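You operate a simulated robot arm through the tools that you are given. There is no shell and no other tool. Be economical: measure what you need, move in short steps, check, and stop when the job is done.

Carry out the task below with a simulated two-armed robot. There is one attempt and no reset: what you move stays moved.

JOB
Open the cupboard door, take the water gauge from the short steel table and leave it on the shelf of the cupboard and shut the door again. Take the yellow wax pail and leave it on the bench shelf. Put one of the medium jars from the long steel table on top of the brown wax block there. Pick up the valley pot with a blue knob with one hand, pass it to the other hand and put it on the packing bench. Take the green brush on the long steel table and put it away on the end of the sink table. Open the desk drawer. The order is free. Set down upright: medium jar, valley pot with a blue knob.

Only the result counts: the job must be done as asked and must still hold three seconds after the hand-in. Knocking over, shifting, dropping, spilling or breaking anything else fails it.

ROBOT AND FRAMES
Two 7-joint arms with two-finger parallel grippers on one trunk, on a base that drives. Base frame: it is fixed to the floor where the robot stands at the start and does not move with it; the origin is under the middle of the robot, x ahead of it, y to its left, z up. Units: cm, degrees, N and s.
The left shoulder is at the start at [2, 11.3, 119.2], the right one opposite. With the tool pointing down near the work surface each hand reaches from about 24 to 60 cm from the robot's upright axis, wherever it stands, measured 20 degrees to its own side. Places, roughly: bench shelf [50, 170, 30]; brown wax block (9x6x4 cm) [-420, 280, 90]; cupboard door [30, -20, 60]; desk drawer [-180, 160, 70]; end of the sink table (29x22 cm) [94, -192, 90]; green brush (12x5x5 cm) [-450, 270, 90]; medium jar [-425, 275, 100]; packing bench [-560, 360, 80]; shelf of the cupboard (36x20 cm) [42, -20, 56]; valley pot with a blue knob [-425, 250, 100]; water gauge [125, 150, 75]; yellow wax pail [-325, 250, 100]. Payload 1.57 kg a hand.
Tool frame (each hand has its own): the origin (TCP) lies between the finger pads and is the grasp point; the fingertips stand 3 cm ahead of it; z points along the fingers, y is the line along which they close. Largest opening 8 cm; finger width 1.7, thickness 1.2; the body of the gripper, 4 by 8.2 cm, starts 8 cm behind the TCP.
Orientation is told as [roll, pitch, yaw] about the base's x, y, z axes, in that order, counted from this pose: with the fingers straight down and closing along the base's y, the tool's x points along the base's -x, its y along +y and its z along -z.

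CONTROLS
- The arms move only by the tool jog_arm. It takes "left_increments", "right_increments" or both (then of equal length, played together; a hand with none holds still); each is a list that holds one entry, the list of rows, each a list of 7 numbers: the closure in counts, from 0 (fully open) to 255 (shut), then the shift along the base's x, y, z in m, then the turn, a rotation vector about the base's x, y, z in degrees. In form: [[[grip, x, y, z, wx, wy, wz], ...]]. A call has 1 to 10 rows; each row is the pose to reach, as a shift and turn from the pose commanded when the call began. Each row takes 0.2 s and may step no farther than 5 cm and 8.6 degrees from the row before; otherwise, or with a gripper value out of range, the whole call is refused. A pose out of reach is approached as far as the arm can. The call stops where the force on the tool passes 40 N (or 10 N more than at its start, if that is more) or the arm is blocked; 0.2 s more then pass. The fingers move at their own pace (about 4.5 cm/s each) and stop on an object; they squeeze with about 23 N. The grip force told is the motor's: it shows also when the fingers shut on nothing. Time passes only in rows, and 0.2 s behind the last, so rows that repeat a pose let the fingers close. It gives the time, the measured TCP pose, the force on the tool (base axes), the opening and the grip force at its end, in the units of the frame above (readings bear some noise), with the torque about the TCP (base axes, N m) and any sound that the robot's microphone picked up, and new pictures: "pictures" is both (left out), scene, wrist or none (wrist: the cameras of the hands that moved).
- Cameras (640 x 400 px; columns grow to the right, rows downward): "scene" is now at [5.06, -3.72, 127.41]; the picture's right is [-0.66, -0.75, 0.00], its down [-0.70, 0.61, -0.36] and it looks along [0.27, -0.24, -0.93] (base axes); focal length 276 px, centre (320, 200). "left" rides on the left gripper at [7.2, 0.7, -12.2] in its tool frame; the picture's right is [-0.09, 1.00, 0.00], its down [-0.84, -0.08, -0.54] and it looks along [-0.54, -0.05, 0.84] (tool axes); focal length 238 px, centre (320, 200). "right" rides on the right gripper at [7.2, -0.7, -12.2] in its tool frame; the picture's right is [0.09, 1.00, 0.00], its down [-0.84, 0.08, -0.54] and it looks along [-0.54, 0.05, 0.84] (tool axes); focal length 238 px, centre (320, 200). There is no depth. A picture from a camera that has moved, and an enlarged one, comes with that camera's place and axes in the base frame and with its lens.
- slide_trunk(by): slides the trunk up (or, below 0, down) by that many cm; the arms and the scene camera ride with it, the base frame stays. It gives what a move gives, with no picture.
- base_move(legs): drives the robot by 1 to 6 legs, each [ahead, left, turn to the left] in cm, cm and degrees, along the robot's own axes; the way and the turn of a leg run together, so that a leg with both is an arc; at most 150 cm and 180 degrees a leg. The arms and the cameras ride along, it lands a little off, and it stops where it bumps. It gives what a move gives, and a new picture of the scene camera.
- aim_head(pan, tilt): turns the head with the scene camera to pan (to the left, within 80 degrees either way) and tilt (down, from -29 to 69), counted from straight ahead of the robot. It gives what a move gives, and a new picture of the scene camera.
- zoom(camera, box): a new picture of the part [left, top, right, bottom] of that camera's present view, enlarged. No time passes.
- hand_in(): hands the job in; it is judged then, once.

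Work in short steps. Places have to be worked out from the pictures, the camera data and where the tool is seen: move nearer, look again, correct. Check each grasp and each placing, and mend what went wrong. You have 207 turns and 260 pictures in all, those below and enlarged ones among them. Open the grippers and draw the arms clear of the work before you hand the job in, unless the task says otherwise; then end with one line.

The tools are called by a JSON object that holds its "method" and its "body". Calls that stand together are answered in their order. jog_arm: Moves the arms, as the interface text tells. Its arguments: {"type":"object","properties":{"left_increments":{"type":"array","items":{"type":"array","items":{"type":"array","items":{"type":"number"}}}},"right_increments":{"type":"array","items":{"type":"array","items":{"type":"array","items":{"type":"number"}}}},"pictures":{"type":"string","enum":["both","scene","wrist","none"]}},"required":[]} The other tools are called the same way: slide_trunk (by) slides the trunk up or down; base_move (legs) drives the base; aim_head (pan, tilt) turns the head that bears the scene camera; zoom (camera, box) takes an enlarged picture of a part of a camera's view; hand_in () hands the job in.

At the start:

```text
time: 0.0
left_position: [27.35, -4.34, 82.57]
left_tool_rot: [0.0, 0.0, -0.1]
left_force: [-0.6, 0.3, 0.2]
left_ft_torque: [0.0, -0.01, -0.02]
left_opening: 8.02
left_grasp_force: 0.0
right_position: [18.26, -20.83, 81.63]
right_tool_rot: [0.0, -0.1, 0.1]
right_force: [0.4, 0.1, -0.6]
right_ft_torque: [0.02, 0.02, -0.03]
right_opening: 7.98
right_grasp_force: 0.0
trunk travel left (down, up): [-24.5, 32.5]
robot x, y, heading: [-0.04, -0.06, 0.2]
head pan, tilt: [-41.0, 68.8]
```

scene: 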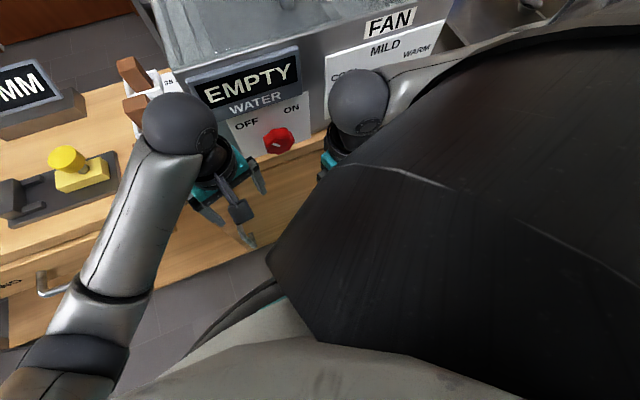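
right: 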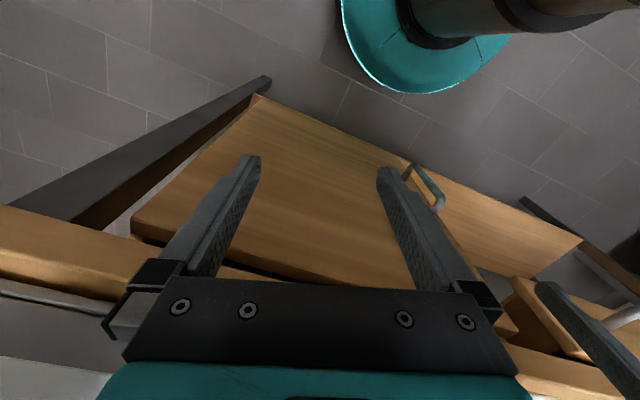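
left: 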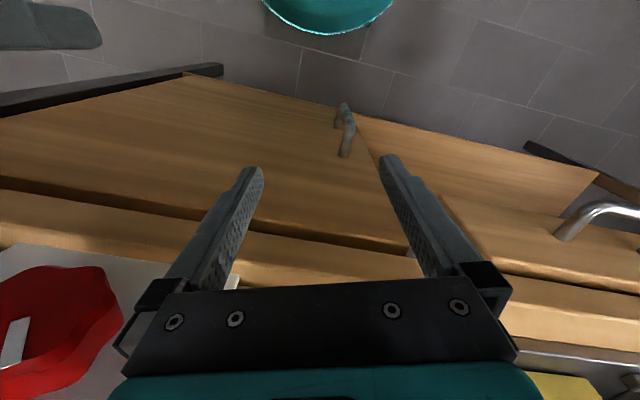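

I'll look around first, starting with the view straight ahead.

{"method": "aim_head", "body": {"pan": 0, "tilt": 60}}

{"method": "aim_head", "body": {"pan": 60, "tilt": 25}}

{"method": "aim_head", "body": {"pan": -60, "tilt": 25}}

```text
time: 1.1
left_position: [27.38, -4.3, 82.72]
left_tool_rot: [0.0, 0.0, 0.1]
left_force: [0.1, 0.2, -0.4]
left_ft_torque: [-0.04, 0.01, -0.03]
left_opening: 8.03
left_grasp_force: 0.1
right_position: [18.39, -20.75, 81.68]
right_tool_rot: [0.1, 0.1, 0.1]
right_force: [-0.5, -1.0, 0.4]
right_ft_torque: [-0.01, -0.01, 0.04]
right_opening: 7.98
right_grasp_force: 0.0
trunk travel left (down, up): [-24.5, 32.5]
robot x, y, heading: [0.22, 0.03, 0.0]
head pan, tilt: [0.0, 60.0]
camera scene: at [7.5, -0.06, 128.34], right [0.0, -1.0, 0.0], down [-0.87, 0.0, -0.5], along [0.5, 0.0, -0.87], focal length 276 px, centre (320, 200)
```

scene: 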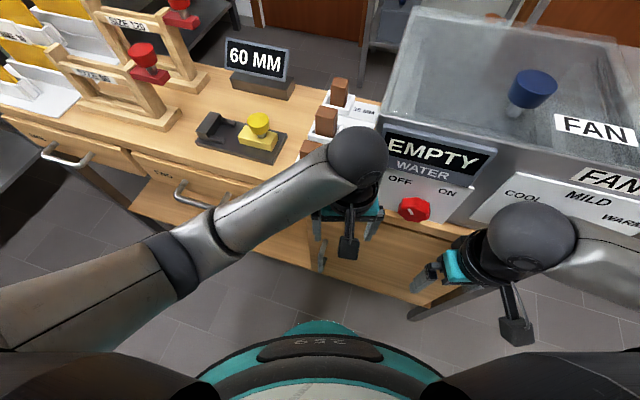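

```text
time: 2.4
left_position: [27.35, -4.22, 82.52]
left_tool_rot: [-0.1, 0.0, -0.1]
left_force: [-0.4, -0.8, 0.2]
left_ft_torque: [-0.01, -0.03, 0.02]
left_opening: 8.0
left_grasp_force: 0.1
right_position: [18.37, -20.84, 81.57]
right_tool_rot: [0.0, 0.1, 0.1]
right_force: [0.4, 0.7, 0.4]
right_ft_torque: [0.01, 0.0, 0.02]
right_opening: 8.0
right_grasp_force: 0.0
trunk travel left (down, up): [-24.5, 32.5]
robot x, y, heading: [-0.25, 0.19, 0.1]
head pan, tilt: [60.0, 25.0]
camera scene: at [5.45, 7.93, 133.35], right [0.87, -0.5, 0.0], down [-0.21, -0.37, -0.91], along [0.45, 0.78, -0.42], focal length 276 px, centre (320, 200)
```

scene: 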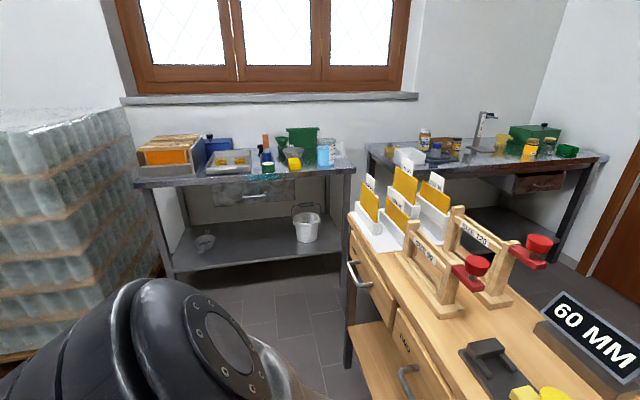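

```text
time: 4.4
left_position: [27.53, -4.18, 82.55]
left_tool_rot: [-0.1, 0.0, 0.0]
left_force: [0.5, -0.2, 0.5]
left_ft_torque: [-0.01, -0.02, -0.03]
left_opening: 7.99
left_grasp_force: 0.0
right_position: [18.47, -20.82, 81.62]
right_tool_rot: [0.0, 0.0, 0.0]
right_force: [-0.6, 0.0, -0.1]
right_ft_torque: [0.01, -0.01, -0.03]
right_opening: 8.0
right_grasp_force: 0.1
trunk travel left (down, up): [-24.5, 32.5]
robot x, y, heading: [-0.14, 0.07, 0.3]
head pan, tilt: [-60.0, 25.0]
camera scene: at [5.45, -8.03, 133.35], right [-0.87, -0.5, 0.0], down [-0.21, 0.37, -0.91], along [0.45, -0.78, -0.42], focal length 276 px, centre (320, 200)
```

scene: 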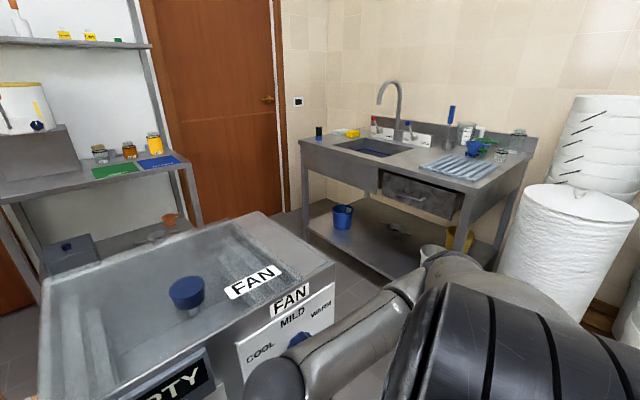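

Zooming in on the short steel table would be better with the head aimed there; first I look at the door with the right wrist camera and the drawer/other side of the room.

{"method": "aim_head", "body": {"pan": 48, "tilt": 20}}

{"method": "zoom", "body": {"camera": "scene", "box": [200, 100, 500, 290]}}

{"method": "aim_head", "body": {"pan": -5, "tilt": 69}}

```text
time: 6.2
left_position: [27.41, -4.31, 82.52]
left_tool_rot: [-0.1, 0.0, 0.0]
left_force: [-0.6, 0.1, 0.3]
left_ft_torque: [0.0, 0.01, 0.04]
left_opening: 7.99
left_grasp_force: 0.0
right_position: [18.35, -20.85, 81.49]
right_tool_rot: [0.0, 0.0, 0.1]
right_force: [0.3, -0.6, -0.9]
right_ft_torque: [-0.02, -0.01, 0.03]
right_opening: 8.0
right_grasp_force: 0.0
trunk travel left (down, up): [-24.5, 32.5]
robot x, y, heading: [-0.06, 0.01, 0.3]
head pan, tilt: [48.0, 20.0]
camera scene: at [7.08, 6.87, 134.16], right [0.74, -0.67, 0.0], down [-0.23, -0.25, -0.94], along [0.63, 0.7, -0.34], focal length 276 px, centre (320, 200)
```

scene: 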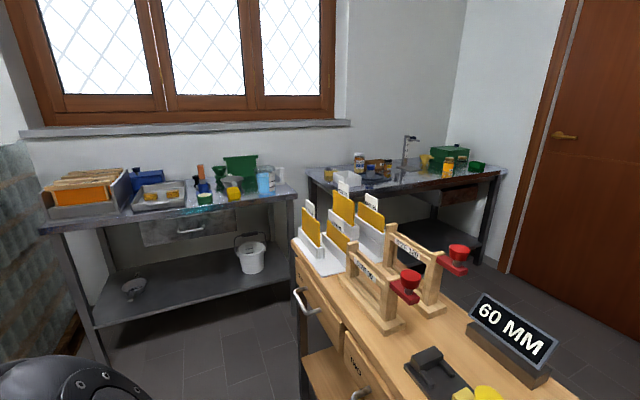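

```text
2.11 times, centred on (350, 195) of scene
camera zoom: at [7.08, 6.87, 134.16], right [0.74, -0.67, 0.0], down [-0.23, -0.25, -0.94], along [0.63, 0.7, -0.34], focal length 580 px, centre (257, 210)
```

zoom: 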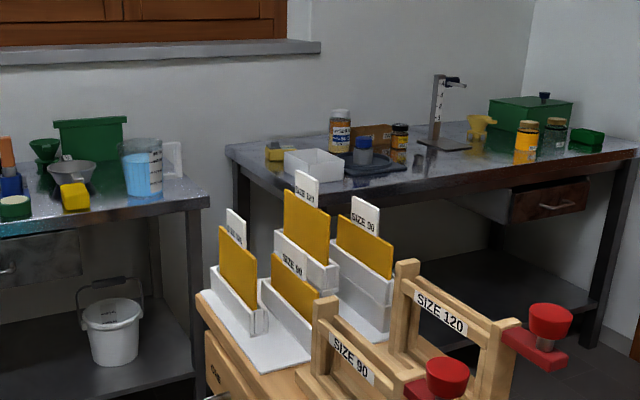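

```text
time: 7.5
left_position: [27.41, -4.18, 82.56]
left_tool_rot: [0.0, -0.1, 0.1]
left_force: [-0.2, -0.2, 0.5]
left_ft_torque: [-0.01, 0.0, 0.0]
left_opening: 7.97
left_grasp_force: 0.1
right_position: [18.38, -20.93, 81.55]
right_tool_rot: [0.0, 0.0, 0.2]
right_force: [-0.5, 0.2, 0.7]
right_ft_torque: [0.02, 0.02, -0.01]
right_opening: 8.0
right_grasp_force: 0.1
trunk travel left (down, up): [-24.5, 32.5]
robot x, y, heading: [0.28, 0.02, -0.0]
head pan, tilt: [-5.0, 68.8]
camera scene: at [6.41, -0.53, 127.41], right [-0.09, -1.0, 0.0], down [-0.93, 0.08, -0.36], along [0.36, -0.03, -0.93], focal length 276 px, centre (320, 200)
```

scene: 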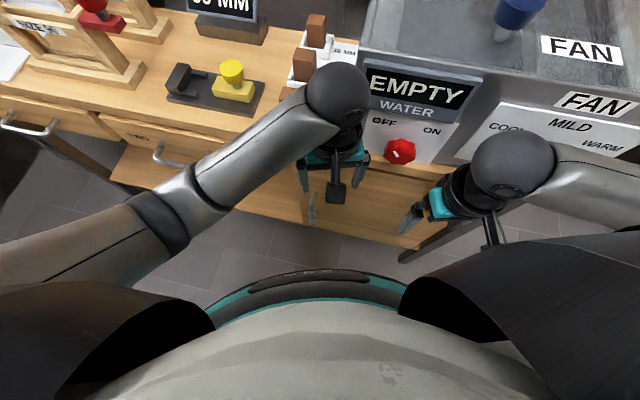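

The cupboard door hangs beneath the washer; its vertical handle lies near (30,-1,60). I zoom in on it.

{"method": "zoom", "body": {"camera": "left", "box": [260, 60, 440, 180]}}

{"method": "zoom", "body": {"camera": "right", "box": [120, 80, 600, 320]}}

{"method": "zoom", "body": {"camera": "scene", "box": [240, 130, 480, 280]}}

```text
3.33 times, centred on (350, 120) of left
camera zoom: at [20.23, -3.58, 94.77], right [0.09, 1.0, 0.0], down [0.84, -0.08, 0.54], along [0.54, -0.05, -0.84], focal length 794 px, centre (220, 467)
```

zoom: 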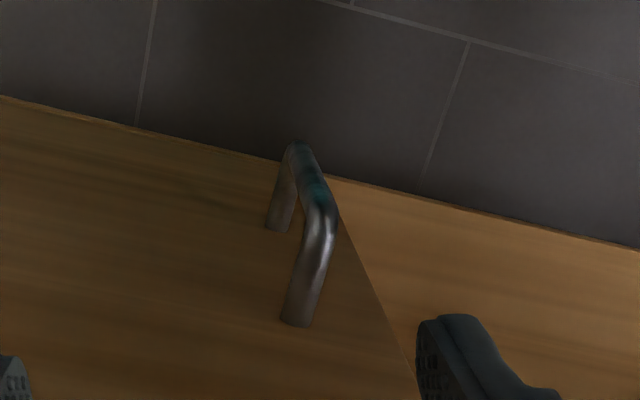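

```text
1.33 times, centred on (360, 200) of right
camera zoom: at [11.24, -21.44, 93.75], right [-0.09, 1.0, 0.0], down [0.84, 0.08, 0.54], along [0.54, 0.05, -0.84], focal length 318 px, centre (267, 200)
```

zoom: 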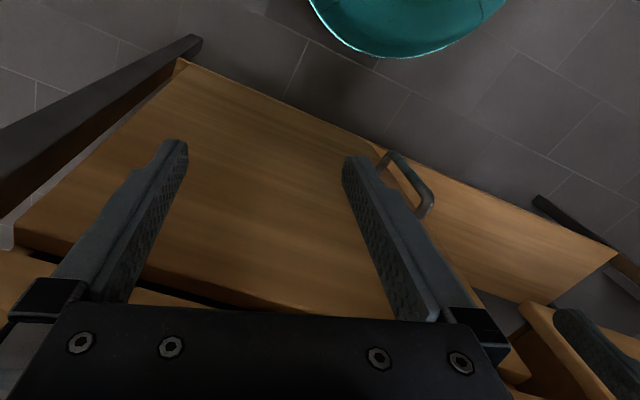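

```text
2.67 times, centred on (360, 205) of scene
camera zoom: at [6.41, -0.53, 127.41], right [-0.09, -1.0, 0.0], down [-0.93, 0.08, -0.36], along [0.36, -0.03, -0.93], focal length 735 px, centre (213, 187)
```

zoom: 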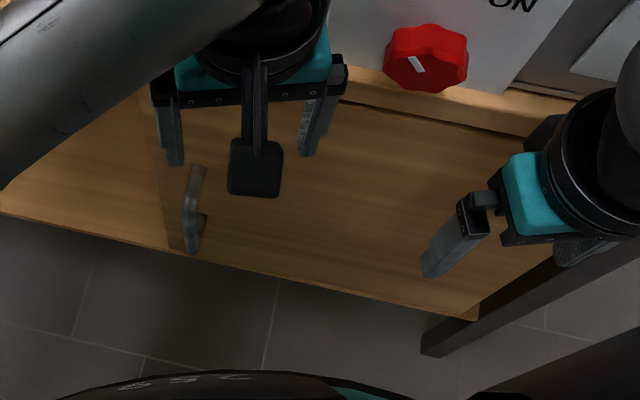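

Handle bar: vertical, roughly z 48–62 at x≈29.7, y≈-0.3; hinge near y≈-44. I back off and lower the trunk so that the right hand can take it horizontally.

{"method": "base_move", "body": {"legs": [[-24, 0, 0], [0, 12, 0]]}}

{"method": "slide_trunk", "body": {"by": -20}}

{"method": "jog_arm", "body": {"right_increments": [[[0, 0, 0, 0, 0, -8, 0], [0, 0, 0, 0, 0, -16, 0], [0, 0, 0, 0, 0, -24, 0], [0, 0, 0, 0, 0, -32, 0], [0, 0, 0, 0, 0, -40, 0], [0, 0, 0, 0, 0, -48, 0], [0, 0, 0, 0, 0, -56, 0], [0, 0, 0, 0, 0, -64, 0], [0, 0, 0, 0, 0, -70, 0]]], "pictures": "both"}}

```text
time: 10.1
left_position: [3.7, 7.81, 82.75]
left_tool_rot: [0.0, 0.0, 0.3]
left_force: [0.3, 0.0, 0.5]
left_ft_torque: [-0.02, -0.01, -0.01]
left_opening: 7.99
left_grasp_force: 0.2
right_position: [-5.38, -8.72, 81.55]
right_tool_rot: [-0.1, 0.0, 0.3]
right_force: [0.0, -0.3, 0.5]
right_ft_torque: [-0.01, 0.0, -0.01]
right_opening: 7.99
right_grasp_force: 0.0
trunk travel left (down, up): [-24.5, 32.5]
robot x, y, heading: [-23.59, 11.57, 0.3]
head pan, tilt: [-5.0, 68.8]
camera scene: at [-17.39, 11.47, 127.41], right [-0.08, -1.0, 0.0], down [-0.93, 0.08, -0.36], along [0.36, -0.03, -0.93], focal length 276 px, centre (320, 200)
```

scene: 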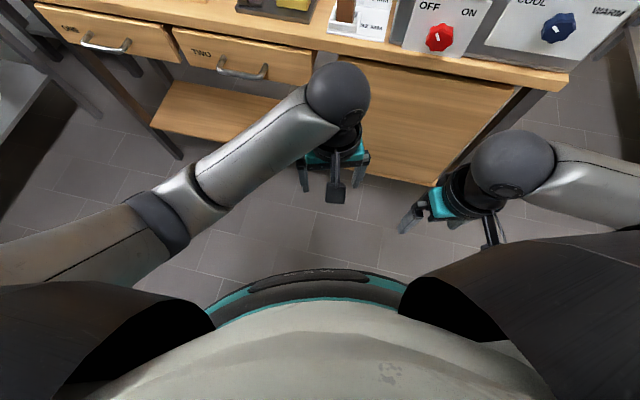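

```text
time: 12.2
left_position: [3.57, 7.72, 62.63]
left_tool_rot: [0.0, 0.0, 0.3]
left_force: [-0.2, 1.0, 0.1]
left_ft_torque: [-0.01, 0.0, 0.0]
left_opening: 7.99
left_grasp_force: 0.0
right_position: [-5.41, -8.87, 61.62]
right_tool_rot: [0.0, 0.0, 0.4]
right_force: [-0.2, 0.1, -0.9]
right_ft_torque: [0.0, 0.01, -0.02]
right_opening: 8.0
right_grasp_force: 0.0
trunk travel left (down, up): [-4.5, 52.5]
robot x, y, heading: [-23.97, 11.74, 0.3]
head pan, tilt: [-5.0, 68.8]
```

```text
time: 14.2
left_position: [3.71, 7.89, 62.75]
left_tool_rot: [0.0, -0.1, 0.3]
left_force: [0.4, 0.4, 0.0]
left_ft_torque: [0.02, -0.03, 0.03]
left_opening: 8.01
left_grasp_force: 0.1
right_position: [-5.45, -8.8, 61.57]
right_tool_rot: [-0.9, -70.0, 0.8]
right_force: [1.2, 0.8, -0.2]
right_ft_torque: [-0.01, 0.01, -0.02]
right_opening: 8.02
right_grasp_force: 0.1
right hand out of reach, approached as far as the arm can: row 1, 2, 3, 4, 5
trunk travel left (down, up): [-4.5, 52.5]
robot x, y, heading: [-23.56, 11.8, 0.2]
head pan, tilt: [-5.0, 68.8]
camera scene: at [-17.39, 11.41, 107.41], right [-0.08, -1.0, 0.0], down [-0.93, 0.08, -0.36], along [0.36, -0.03, -0.93], focal length 276 px, centre (320, 200)
camera right: at [-19.19, -9.41, 59.0], right [-0.03, 1.0, -0.09], down [-0.22, 0.08, 0.97], along [0.97, 0.05, 0.22], focal length 238 px, centre (320, 200)
```

scene: 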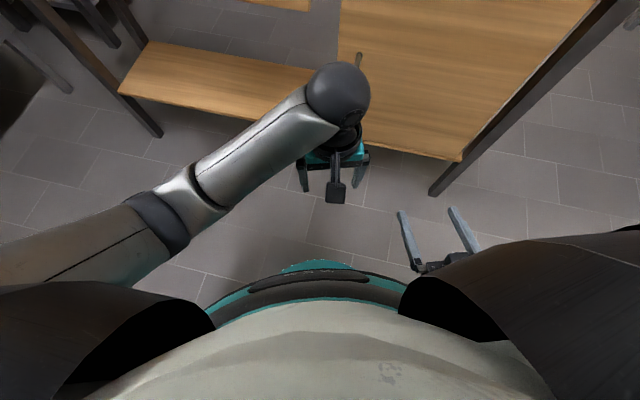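
right: 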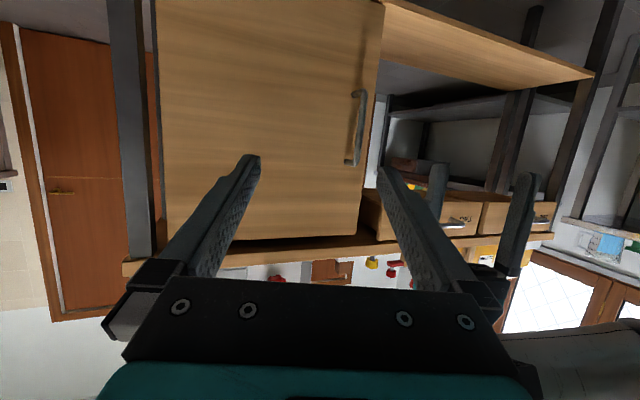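

The wrist view confirms the handle at about (29.7,-1,48–62). I move the left hand aside and bring the right hand up in front of the handle.

{"method": "jog_arm", "body": {"left_increments": [[[0, 0, 0.04, 0, 0, 0, 0], [0, 0, 0.08, 0, 0, 0, 0], [0, 0, 0.12, 0, 0, 0, 0], [0, 0, 0.16, 0, 0, 0, 0], [0, 0, 0.2, 0, 0, 0, 0], [0, 0, 0.2, 0, 0, 0, 0], [0, 0, 0.2, 0, 0, 0, 0]]], "right_increments": [[[0, 0.04, 0.0, -0.01, 0, 0, 0], [0, 0.08, 0.01, -0.02, 0, 0, 0], [0, 0.12, 0.025, -0.03, 0, 0, 0], [0, 0.16, 0.04, -0.04, 0, 0, 0], [0, 0.2, 0.055, -0.05, 0, 0, 0], [0, 0.24, 0.07, -0.06, 0, 0, 0], [0, 0.27, 0.08, -0.06, 0, 0, 0]]], "pictures": "wrist"}}

```text
time: 15.8
left_position: [3.74, 27.62, 62.58]
left_tool_rot: [0.0, -0.1, 0.3]
left_force: [-0.5, 0.5, 0.5]
left_ft_torque: [0.01, -0.03, 0.01]
left_opening: 8.0
left_grasp_force: 0.0
right_position: [21.66, -0.77, 55.51]
right_tool_rot: [-1.1, -69.9, 1.2]
right_force: [0.4, 0.9, -0.3]
right_ft_torque: [0.01, 0.01, 0.0]
right_opening: 8.01
right_grasp_force: 0.1
trunk travel left (down, up): [-4.5, 52.5]
robot x, y, heading: [-23.96, 11.85, 0.6]
head pan, tilt: [-5.0, 68.8]
camera right: at [7.77, -1.42, 53.01], right [-0.03, 1.0, -0.09], down [-0.22, 0.08, 0.97], along [0.97, 0.05, 0.22], focal length 238 px, centre (320, 200)
camera left: at [-3.39, 28.28, 74.72], right [0.09, 1.0, 0.0], down [0.84, -0.07, 0.54], along [0.54, -0.05, -0.84], focal length 238 px, centre (320, 200)
```

right: 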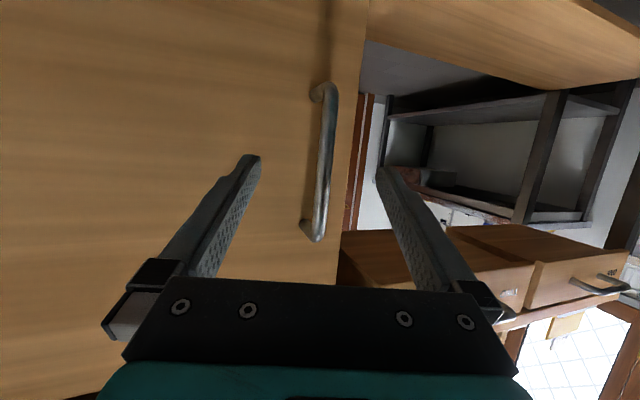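
left: 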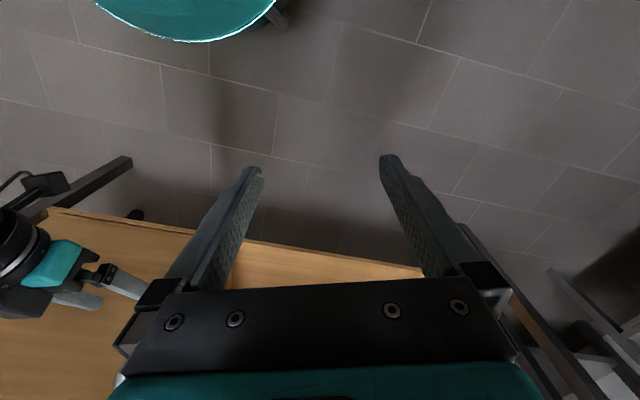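

Handle sits centred between the fingers; advance 8 cm and close.

{"method": "jog_arm", "body": {"right_increments": [[[0, 0.04, 0.0, 0, 0, 0, 0], [0, 0.08, 0.0, 0, 0, 0, 0], [255, 0.08, 0.0, 0, 0, 0, 0], [255, 0.08, 0.0, 0, 0, 0, 0], [255, 0.08, 0.0, 0, 0, 0, 0], [255, 0.08, 0.0, 0, 0, 0, 0], [255, 0.08, 0, 0, 0, 0, 0]]], "pictures": "wrist"}}

```text
time: 17.4
left_position: [3.84, 27.71, 62.53]
left_tool_rot: [-0.1, 0.0, 0.3]
left_force: [-0.2, -0.7, 0.0]
left_ft_torque: [-0.03, -0.02, 0.03]
left_opening: 8.01
left_grasp_force: 0.1
right_position: [29.64, -0.12, 55.62]
right_tool_rot: [-0.3, -70.1, 0.8]
right_force: [3.7, 23.2, -5.2]
right_ft_torque: [0.24, -0.18, 0.01]
right_opening: 1.36
right_grasp_force: 23.0
trunk travel left (down, up): [-4.5, 52.5]
robot x, y, heading: [-24.0, 12.0, -0.1]
head pan, tilt: [-5.0, 68.8]
camera right: at [15.91, -0.93, 52.99], right [-0.04, 1.0, -0.09], down [-0.23, 0.08, 0.97], along [0.97, 0.06, 0.22], focal length 238 px, centre (320, 200)
```

right: 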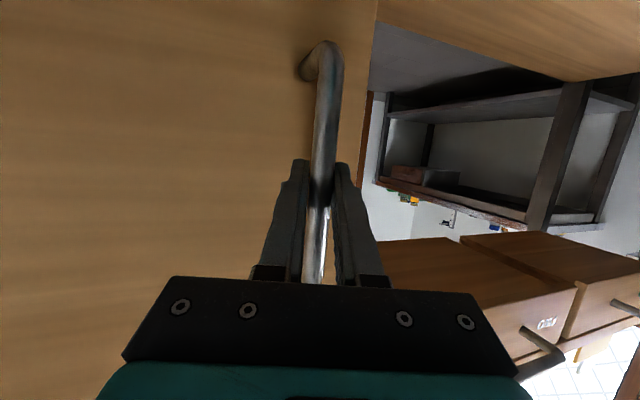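

Gripped. I swing the door by driving the base in an arc about the hinge (≈(33.8,-42)); a small test leg first.

{"method": "base_move", "body": {"legs": [[-4.7, -5.0, 5]]}}

```text
time: 18.4
left_position: [-0.87, 25.64, 62.71]
left_tool_rot: [0.0, 0.0, 4.4]
left_force: [1.0, -0.7, 1.6]
left_ft_torque: [-0.01, 0.02, -0.02]
left_opening: 8.01
left_grasp_force: 0.1
right_position: [26.82, 0.33, 55.6]
right_tool_rot: [0.3, -70.1, 4.9]
right_force: [1.1, 1.3, 0.7]
right_ft_torque: [-0.02, 0.12, -0.05]
right_opening: 1.38
right_grasp_force: 30.2
trunk travel left (down, up): [-4.5, 52.5]
robot x, y, heading: [-27.51, 7.98, 4.3]
head pan, tilt: [-5.0, 68.8]
stopped in leg 1: the force on the tool passed its limit at 42 N (the readings are from after the stop); the commanded pose is now the measured one
camera scene: at [-20.92, 7.97, 107.41], right [-0.01, -1.0, 0.0], down [-0.93, 0.01, -0.36], along [0.36, 0.0, -0.93], focal length 276 px, centre (320, 200)
```

scene: 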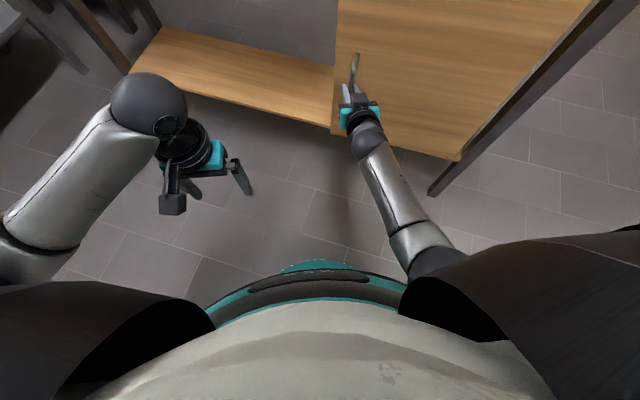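

Door moved about 4° and the residual force is now gone. Continue in 5° legs.

{"method": "base_move", "body": {"legs": [[-4.75, -5.0, 5], [-4.75, -5.0, 5], [-4.75, -5.0, 5]]}}

```text
time: 19.9
left_position: [-9.05, 21.15, 62.62]
left_tool_rot: [0.0, -0.1, 11.7]
left_force: [-1.3, -0.4, -0.5]
left_ft_torque: [0.01, -0.04, -0.02]
left_opening: 8.02
left_grasp_force: 0.0
right_position: [21.17, 0.39, 55.67]
right_tool_rot: [1.4, -70.2, 12.4]
right_force: [-0.5, -0.3, 1.4]
right_ft_torque: [-0.17, 0.19, -0.01]
right_opening: 1.36
right_grasp_force: 30.2
trunk travel left (down, up): [-4.5, 52.5]
robot x, y, heading: [-33.21, 0.2, 11.5]
head pan, tilt: [-5.0, 68.8]
stopped in leg 2: the force on the tool passed its limit at 43 N (the readings are from after the stop); the commanded pose is now the measured one
camera scene: at [-26.62, 0.94, 107.42], right [0.12, -0.99, 0.0], down [-0.93, -0.11, -0.36], along [0.36, 0.04, -0.93], focal length 276 px, centre (320, 200)
```

scene: 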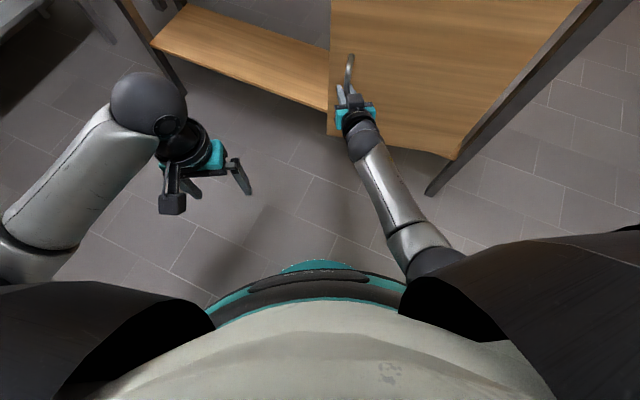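

Still opening; the residual suggests a slightly different pivot. I try with a smaller sideways component.

{"method": "base_move", "body": {"legs": [[-4.7, -4.5, 5], [-4.7, -4.5, 5], [-4.7, -4.5, 5]]}}

```text
time: 22.1
left_position: [-24.17, 9.35, 62.55]
left_tool_rot: [-0.1, -0.1, 26.6]
left_force: [-0.8, 0.6, 0.1]
left_ft_torque: [0.05, -0.03, -0.03]
left_opening: 8.0
left_grasp_force: 0.1
right_position: [9.9, -2.08, 55.61]
right_tool_rot: [2.1, -70.3, 27.4]
right_force: [-12.7, 28.8, -8.9]
right_ft_torque: [-0.14, -0.4, 0.02]
right_opening: 1.4
right_grasp_force: 30.6
trunk travel left (down, up): [-4.5, 52.5]
robot x, y, heading: [-42.09, -17.18, 26.8]
head pan, tilt: [-5.0, 68.8]
camera scene: at [-36.05, -14.42, 107.4], right [0.37, -0.93, 0.0], down [-0.87, -0.34, -0.36], along [0.34, 0.13, -0.93], focal length 276 px, centre (320, 200)
```

scene: 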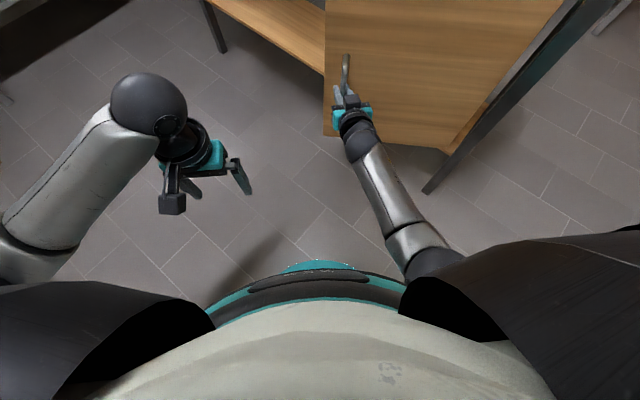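

15° in one go; the door pushes the hand to the robot's left, so I reduce the sideways part more.

{"method": "base_move", "body": {"legs": [[-4.7, -3.7, 5], [-4.7, -4.1, 5], [-4.7, -4.1, 5]]}}

```text
time: 24.5
left_position: [-36.66, -4.8, 62.6]
left_tool_rot: [0.1, -0.2, 41.7]
left_force: [0.4, 0.3, 0.2]
left_ft_torque: [0.01, 0.0, 0.05]
left_opening: 8.0
left_grasp_force: 0.0
right_position: [0.35, -7.85, 55.61]
right_tool_rot: [0.5, -70.1, 42.7]
right_force: [0.0, 0.1, 1.4]
right_ft_torque: [-0.08, 0.1, -0.05]
right_opening: 1.41
right_grasp_force: 30.3
trunk travel left (down, up): [-4.5, 52.5]
robot x, y, heading: [-46.78, -35.34, 41.5]
head pan, tilt: [-5.0, 68.8]
stopped in leg 3: the force on the tool passed its limit at 44 N (the readings are from after the stop); the commanded pose is now the measured one
camera scene: at [-41.91, -30.88, 107.41], right [0.6, -0.8, 0.0], down [-0.75, -0.56, -0.36], along [0.29, 0.22, -0.93], focal length 276 px, centre (320, 200)
```

scene: 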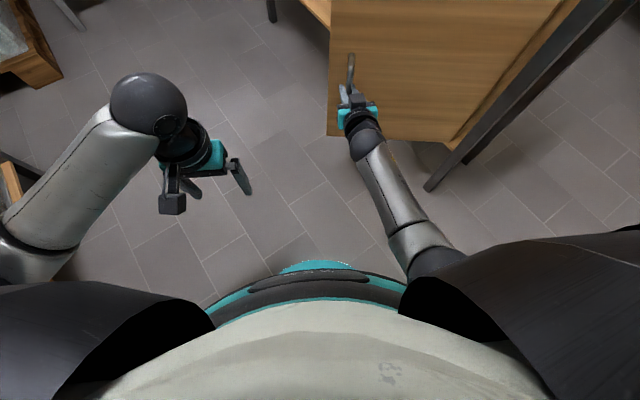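

About 42° open. Refit pivot ≈(27,-41); continue with 4 legs.

{"method": "base_move", "body": {"legs": [[-4.65, -4.4, 5], [-4.65, -4.4, 5], [-4.65, -4.4, 5], [-4.65, -4.4, 5], [-4.65, -4.4, 5]]}}

```text
time: 27.6
left_position: [-45.47, -29.05, 62.61]
left_tool_rot: [0.1, -0.1, 62.2]
left_force: [0.0, -0.3, -0.1]
left_ft_torque: [0.0, -0.06, -0.05]
left_opening: 7.98
left_grasp_force: 0.1
right_position: [-8.68, -19.64, 55.69]
right_tool_rot: [-0.3, -70.2, 62.9]
right_force: [1.2, 1.0, -1.8]
right_ft_torque: [0.51, -0.11, 0.02]
right_opening: 1.41
right_grasp_force: 30.5
trunk travel left (down, up): [-4.5, 52.5]
robot x, y, heading: [-44.47, -60.99, 62.3]
head pan, tilt: [-5.0, 68.8]
stopped in leg 5: the force on the tool passed its limit at 41 N (the readings are from after the stop); the commanded pose is now the measured one
camera scene: at [-41.28, -55.41, 107.41], right [0.84, -0.54, 0.0], down [-0.51, -0.78, -0.36], along [0.2, 0.3, -0.93], focal length 276 px, centre (320, 200)
```

scene: 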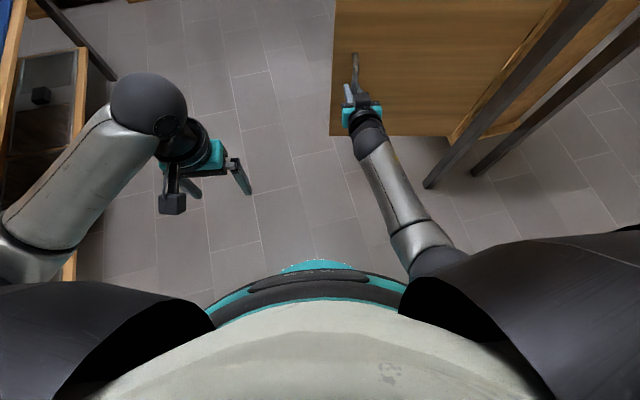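

62° open. Three more legs.

{"method": "base_move", "body": {"legs": [[-4.65, -4.4, 5], [-4.65, -4.4, 5], [-4.65, -4.4, 5]]}}

```text
time: 30.1
left_position: [-45.96, -48.13, 62.6]
left_tool_rot: [-0.1, -0.1, 77.1]
left_force: [0.2, -0.5, 0.3]
left_ft_torque: [0.01, 0.02, 0.0]
left_opening: 8.01
left_grasp_force: 0.0
right_position: [-11.72, -29.5, 55.66]
right_tool_rot: [-1.3, -70.0, 77.4]
right_force: [0.2, -1.1, 0.3]
right_ft_torque: [0.26, 0.26, 0.01]
right_opening: 1.39
right_grasp_force: 30.5
trunk travel left (down, up): [-4.5, 52.5]
robot x, y, heading: [-37.19, -78.5, 77.2]
head pan, tilt: [-5.0, 68.8]
stopped in leg 3: the force on the tool passed its limit at 41 N (the readings are from after the stop); the commanded pose is now the measured one
camera scene: at [-35.25, -72.45, 107.4], right [0.95, -0.31, 0.0], down [-0.29, -0.89, -0.36], along [0.11, 0.34, -0.93], focal length 276 px, centre (320, 200)
```

scene: 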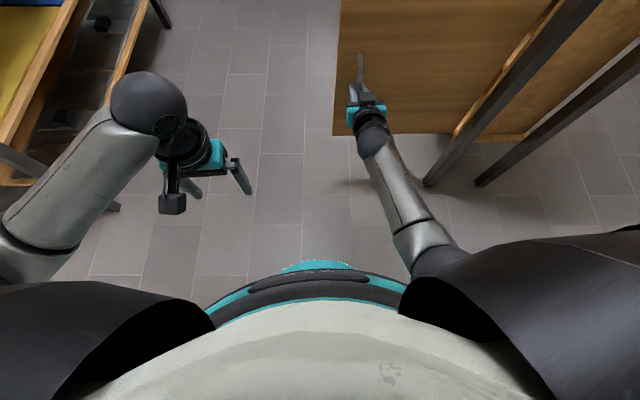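

77° open is enough. Release and draw the hand straight back; then look around.

{"method": "jog_arm", "body": {"right_increments": [[[0, 0, 0, 0, 0, 0, 0], [0, 0, 0, 0, 0, 0, 0], [0, 0, 0, 0, 0, 0, 0], [0, -0.01, -0.05, 0, 0, 0, 0], [0, -0.02, -0.1, 0, 0, 0, 0], [0, -0.03, -0.14, 0, 0, 0, 0]]], "pictures": "none"}}

{"method": "aim_head", "body": {"pan": 10, "tilt": 25}}

{"method": "aim_head", "body": {"pan": 75, "tilt": 25}}

```text
refused: row 4 steps farther than a row can; nothing moved
```

```text
time: 31.2
left_position: [-46.01, -48.13, 62.58]
left_tool_rot: [0.0, 0.0, 77.2]
left_force: [-0.5, -0.7, 0.1]
left_ft_torque: [-0.01, 0.01, -0.01]
left_opening: 8.0
left_grasp_force: 0.0
right_position: [-11.75, -29.51, 55.68]
right_tool_rot: [-1.5, -70.0, 77.6]
right_force: [1.1, -0.1, 0.7]
right_ft_torque: [0.1, 0.49, 0.01]
right_opening: 1.4
right_grasp_force: 30.2
trunk travel left (down, up): [-4.5, 52.5]
robot x, y, heading: [-37.19, -78.58, 77.3]
head pan, tilt: [10.0, 25.0]
camera scene: at [-36.5, -68.57, 113.35], right [1.0, -0.05, 0.0], down [-0.02, -0.42, -0.91], along [0.05, 0.9, -0.42], focal length 276 px, centre (320, 200)
```

scene: 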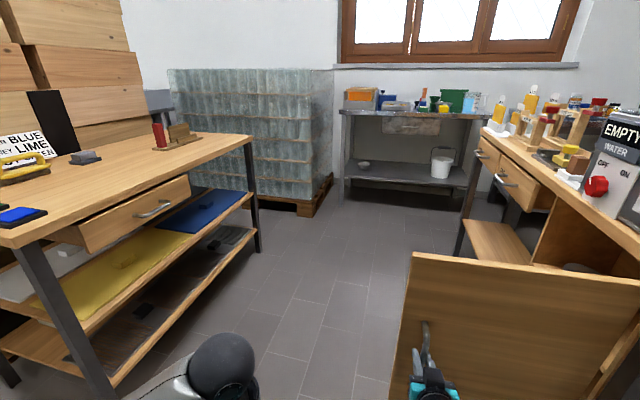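

```text
time: 32.5
left_position: [-46.07, -48.13, 62.75]
left_tool_rot: [0.0, -0.2, 77.1]
left_force: [-0.1, -0.3, 0.1]
left_ft_torque: [0.01, -0.01, -0.01]
left_opening: 8.01
left_grasp_force: 0.0
right_position: [-11.83, -29.53, 55.54]
right_tool_rot: [-1.5, -70.0, 77.7]
right_force: [1.1, 0.2, 0.2]
right_ft_torque: [0.14, 0.38, 0.03]
right_opening: 1.38
right_grasp_force: 30.5
trunk travel left (down, up): [-4.5, 52.5]
robot x, y, heading: [-37.1, -78.42, 77.2]
head pan, tilt: [75.0, 25.0]
camera scene: at [-45.11, -73.45, 113.35], right [0.47, 0.88, 0.0], down [0.37, -0.2, -0.91], along [-0.8, 0.42, -0.42], focal length 276 px, centre (320, 200)
```

scene: 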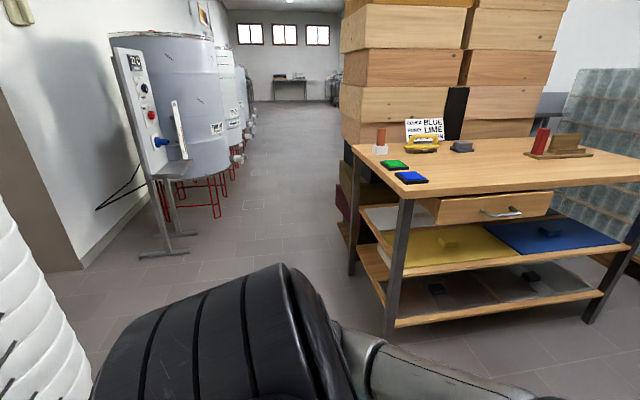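

Good overview: work table at left, corridor toward -x. Now release the handle and back off in proper steps.

{"method": "jog_arm", "body": {"right_increments": [[[0, 0, 0, 0, 0, 0, 0], [0, 0, 0, 0, 0, 0, 0], [0, 0, 0, 0, 0, 0, 0], [0, -0.01, -0.04, 0, 0, 0, 0], [0, -0.02, -0.08, 0, 0, 0, 0], [0, -0.03, -0.12, 0, 0, 0, 0]]], "pictures": "wrist"}}

```text
time: 33.9
left_position: [-46.12, -48.14, 62.66]
left_tool_rot: [0.0, -0.2, 77.2]
left_force: [-0.9, -0.2, -0.4]
left_ft_torque: [-0.02, 0.0, -0.01]
left_opening: 8.0
left_grasp_force: 0.1
right_position: [-14.76, -41.75, 55.67]
right_tool_rot: [-1.7, -70.0, 77.9]
right_force: [-0.2, 0.3, 0.1]
right_ft_torque: [-0.02, 0.03, -0.01]
right_opening: 8.0
right_grasp_force: 0.1
trunk travel left (down, up): [-4.5, 52.5]
robot x, y, heading: [-37.11, -78.8, 77.3]
head pan, tilt: [75.0, 25.0]
camera right: at [-17.29, -55.48, 53.12], right [-0.97, 0.21, -0.1], down [-0.14, -0.2, 0.97], along [0.18, 0.96, 0.22], focal length 238 px, centre (320, 200)
```

right: 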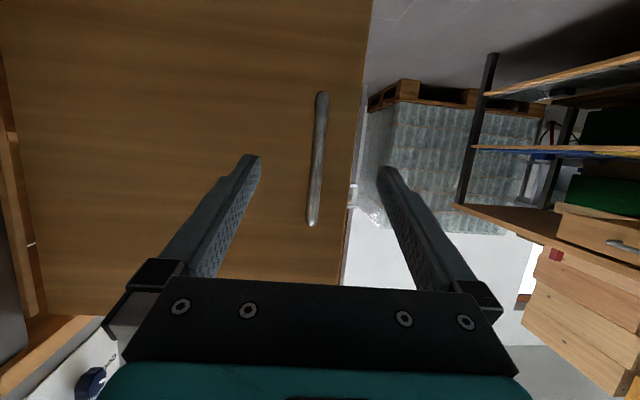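

Drive around the open door: first sideways away, then ahead, then turn toward the aisle by the short table.

{"method": "base_move", "body": {"legs": [[0, 24, 0], [105, -3, 0], [0, 0, -40]]}}

{"method": "aim_head", "body": {"pan": 0, "tilt": 25}}

{"method": "slide_trunk", "body": {"by": 30}}

```text
time: 42.6
left_position: [-20.35, 57.35, 62.65]
left_tool_rot: [0.1, -0.1, 36.4]
left_force: [-0.6, 0.1, -0.4]
left_ft_torque: [-0.01, 0.01, 0.01]
left_opening: 7.99
left_grasp_force: 0.1
right_position: [7.39, 41.72, 55.68]
right_tool_rot: [-1.6, -69.9, 37.0]
right_force: [-0.1, -0.2, 0.1]
right_ft_torque: [-0.03, -0.03, 0.01]
right_opening: 7.98
right_grasp_force: 0.0
trunk travel left (down, up): [-4.5, 52.5]
robot x, y, heading: [-33.72, 28.38, 36.3]
head pan, tilt: [75.0, 25.0]
camera scene: at [-36.32, 37.4, 113.35], right [0.93, 0.36, 0.0], down [0.15, -0.39, -0.91], along [-0.33, 0.84, -0.42], focal length 276 px, centre (320, 200)
```

scene: 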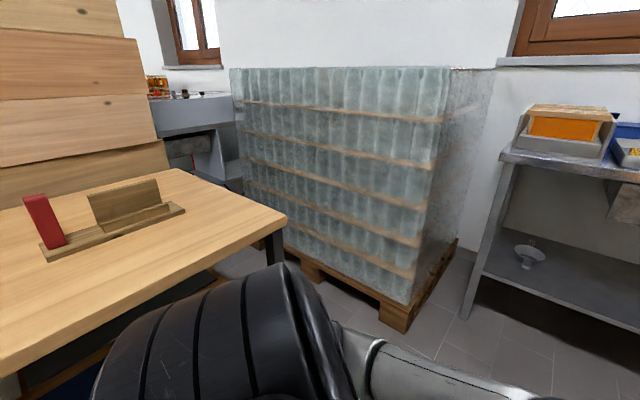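

```text
time: 44.1
left_position: [-20.4, 57.34, 62.52]
left_tool_rot: [-0.1, -0.1, 36.4]
left_force: [-0.4, -0.5, 0.5]
left_ft_torque: [0.03, 0.0, 0.01]
left_opening: 7.99
left_grasp_force: 0.0
right_position: [7.36, 41.79, 55.63]
right_tool_rot: [-1.6, -70.0, 37.0]
right_force: [0.1, 0.1, 0.7]
right_ft_torque: [0.01, -0.01, 0.0]
right_opening: 7.99
right_grasp_force: 0.1
trunk travel left (down, up): [-4.5, 52.5]
robot x, y, heading: [-33.65, 28.2, 36.4]
head pan, tilt: [0.0, 25.0]
camera scene: at [-25.54, 34.29, 113.35], right [0.59, -0.8, 0.0], down [-0.34, -0.25, -0.91], along [0.73, 0.54, -0.42], focal length 276 px, centre (320, 200)
```

scene: 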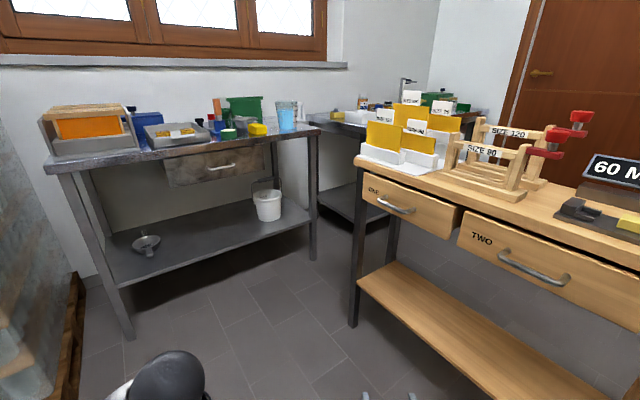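

```text
time: 47.1
left_position: [-20.39, 57.29, 92.65]
left_tool_rot: [0.0, -0.1, 36.4]
left_force: [0.2, 0.8, -0.8]
left_ft_torque: [0.0, 0.0, 0.01]
left_opening: 8.01
left_grasp_force: 0.0
right_position: [7.27, 41.86, 85.65]
right_tool_rot: [-1.6, -69.9, 36.9]
right_force: [-0.7, 0.4, -0.1]
right_ft_torque: [0.0, -0.05, 0.03]
right_opening: 8.01
right_grasp_force: 0.0
trunk travel left (down, up): [-34.5, 22.5]
robot x, y, heading: [-33.65, 28.32, 36.4]
head pan, tilt: [0.0, 25.0]
```

Zoom toward the short steel table behind the bench to identify the gauge.

{"method": "zoom", "body": {"camera": "scene", "box": [210, 60, 530, 260]}}

```text
2.00 times, centred on (370, 160) of scene
camera zoom: at [-25.54, 34.29, 143.35], right [0.59, -0.81, 0.0], down [-0.34, -0.25, -0.91], along [0.73, 0.54, -0.42], focal length 552 px, centre (220, 280)
```

zoom: 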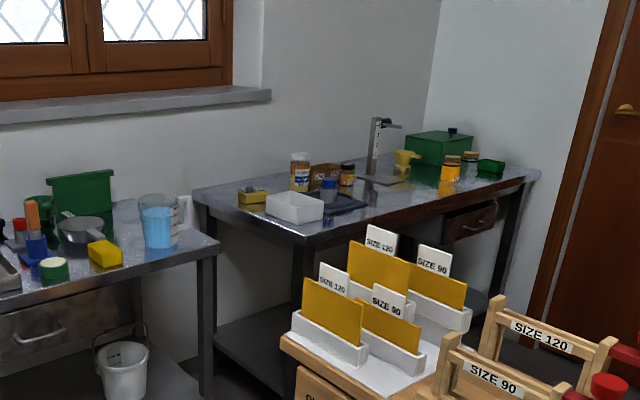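

The short table's front must be reached from the far side of the bench. I turn, go back past the door tip and look toward the right end of the bench.

{"method": "base_move", "body": {"legs": [[0, 0, -126], [0, -22, 0], [105, 0, 0], [0, 0, 80]]}}

{"method": "aim_head", "body": {"pan": -25, "tilt": 28}}

```text
time: 58.3
left_position: [-39.71, -96.79, 92.75]
left_tool_rot: [0.0, -0.3, -89.8]
left_force: [0.1, 0.4, -0.8]
left_ft_torque: [-0.01, 0.01, 0.01]
left_opening: 7.97
left_grasp_force: 0.1
right_position: [-68.59, -109.51, 85.68]
right_tool_rot: [-2.0, -69.8, -88.6]
right_force: [1.2, 9.4, 6.4]
right_ft_torque: [-0.13, 0.3, -0.46]
right_opening: 7.88
right_grasp_force: 0.1
trunk travel left (down, up): [-34.5, 22.5]
robot x, y, heading: [-55.51, -69.07, -89.5]
head pan, tilt: [0.0, 25.0]
stopped in leg 3: the force on the tool passed its limit at 110 N (the readings are from after the stop); the commanded pose is now the measured one
camera scene: at [-55.49, -79.23, 143.36], right [-1.0, 0.0, 0.0], down [0.0, 0.42, -0.91], along [0.0, -0.91, -0.42], focal length 276 px, centre (320, 200)
```

scene: 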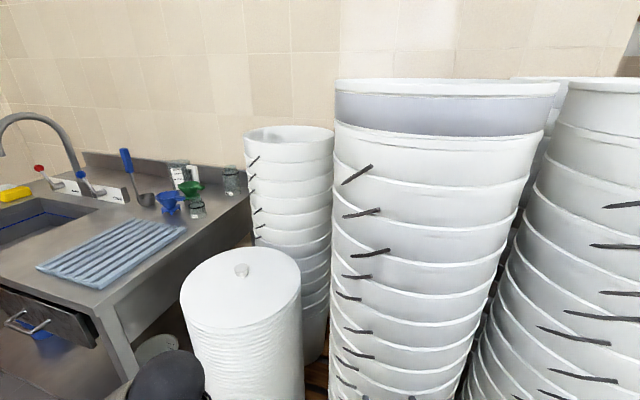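

```text
time: 59.2
left_position: [-39.72, -96.7, 92.69]
left_tool_rot: [-0.2, -0.3, -89.7]
left_force: [0.7, -0.5, -0.3]
left_ft_torque: [0.01, 0.02, -0.01]
left_opening: 8.03
left_grasp_force: 0.1
right_position: [-68.69, -109.5, 85.52]
right_tool_rot: [-1.8, -69.8, -88.9]
right_force: [1.5, 12.8, 5.5]
right_ft_torque: [-0.14, 0.29, -0.58]
right_opening: 7.88
right_grasp_force: 0.1
trunk travel left (down, up): [-34.5, 22.5]
robot x, y, heading: [-55.16, -69.26, -89.7]
head pan, tilt: [-25.0, 28.0]
camera scene: at [-59.33, -78.28, 142.89], right [-0.91, 0.42, 0.0], down [0.2, 0.42, -0.88], along [-0.37, -0.8, -0.47], focal length 276 px, centre (320, 200)
```

scene: 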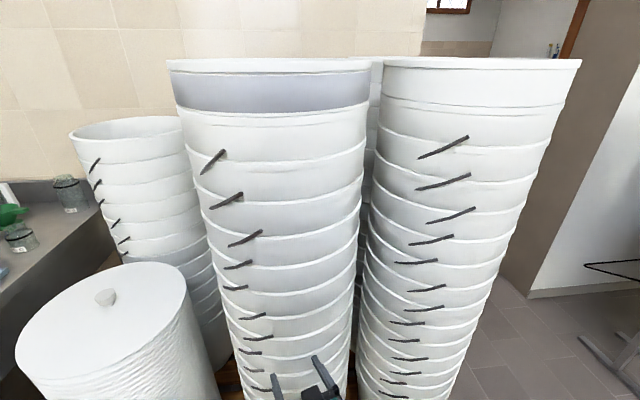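

My right hand touched a stack of pails; it still stands. I back straight off and check it.

{"method": "base_move", "body": {"legs": [[-14, 0, 0]]}}

{"method": "zoom", "body": {"camera": "right", "box": [0, 0, 640, 400]}}

```text
time: 60.5
left_position: [-39.68, -82.73, 92.7]
left_tool_rot: [0.1, -0.2, -89.9]
left_force: [0.1, 0.8, -0.3]
left_ft_torque: [-0.01, 0.01, 0.0]
left_opening: 7.99
left_grasp_force: 0.0
right_position: [-68.78, -95.4, 85.57]
right_tool_rot: [-1.9, -69.8, -88.8]
right_force: [0.1, -0.2, 0.2]
right_ft_torque: [0.0, 0.0, 0.01]
right_opening: 8.01
right_grasp_force: 0.0
trunk travel left (down, up): [-34.5, 22.5]
robot x, y, heading: [-55.14, -54.93, -89.9]
head pan, tilt: [-25.0, 28.0]
camera scene: at [-59.42, -64.26, 142.88], right [-0.91, 0.42, 0.0], down [0.2, 0.43, -0.88], along [-0.37, -0.8, -0.47], focal length 276 px, centre (320, 200)
```

scene: 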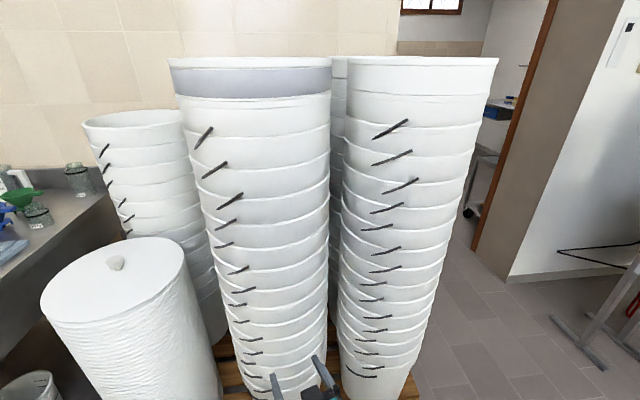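

```text
1.00 times, centred on (320, 200) of right (not enlarged: the box is as wide or as high as the picture)
camera zoom: at [-69.21, -81.48, 83.05], right [0.99, 0.02, -0.1], down [0.09, 0.22, 0.97], along [0.04, -0.98, 0.22], focal length 238 px, centre (320, 200)
```

zoom: 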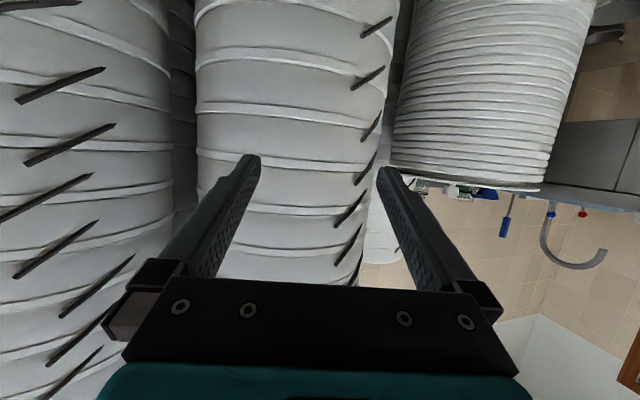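

Stack is unmoved to the eye. Now turn left to face along +x and creep toward the gap between bench end and sink table.

{"method": "base_move", "body": {"legs": [[0, 0, 75], [0, -16, 0], [40, 0, 0]]}}

{"method": "aim_head", "body": {"pan": 10, "tilt": 30}}

```text
time: 67.4
left_position: [10.94, -71.37, 92.7]
left_tool_rot: [0.0, -0.1, -13.7]
left_force: [0.0, -0.5, -0.2]
left_ft_torque: [0.0, -0.01, -0.01]
left_opening: 8.0
left_grasp_force: 0.1
right_position: [16.43, -102.59, 85.66]
right_tool_rot: [-1.9, -69.8, -12.9]
right_force: [-0.1, -0.7, 0.3]
right_ft_torque: [0.01, -0.01, 0.01]
right_opening: 7.99
right_grasp_force: 0.0
trunk travel left (down, up): [-34.5, 22.5]
robot x, y, heading: [-19.66, -79.95, -13.6]
head pan, tilt: [-25.0, 28.0]
camera scene: at [-11.77, -85.87, 142.87], right [-0.63, -0.78, 0.0], down [-0.37, 0.29, -0.88], along [0.69, -0.55, -0.47], focal length 276 px, centre (320, 200)
```

scene: 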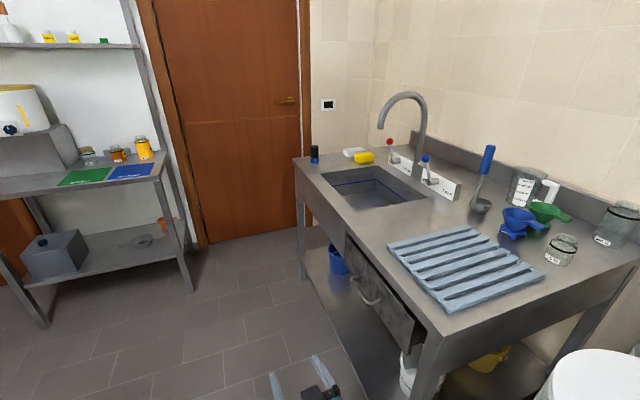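

```text
time: 68.4
left_position: [10.96, -71.31, 92.55]
left_tool_rot: [0.0, -0.3, -13.7]
left_force: [-0.6, -0.1, 0.0]
left_ft_torque: [-0.01, -0.01, -0.03]
left_opening: 8.01
left_grasp_force: 0.0
right_position: [16.34, -102.54, 85.59]
right_tool_rot: [-1.9, -69.8, -12.8]
right_force: [-0.5, 0.1, -0.1]
right_ft_torque: [0.0, 0.05, 0.03]
right_opening: 8.0
right_grasp_force: 0.1
trunk travel left (down, up): [-34.5, 22.5]
robot x, y, heading: [-19.85, -79.79, -13.8]
head pan, tilt: [10.0, 30.0]
camera scene: at [-9.91, -80.75, 142.56], right [-0.07, -1.0, 0.0], down [-0.5, 0.03, -0.87], along [0.86, -0.06, -0.5], focal length 276 px, centre (320, 200)
```

scene: 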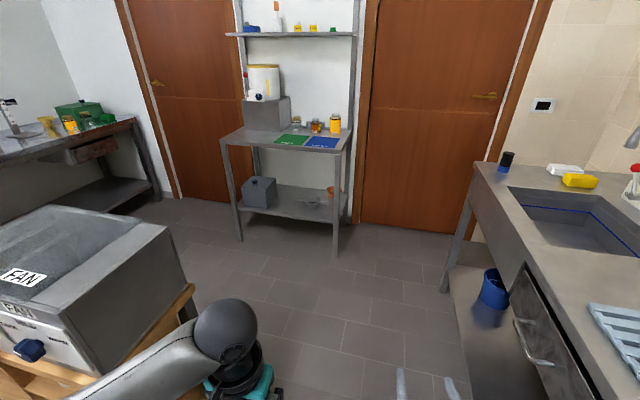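

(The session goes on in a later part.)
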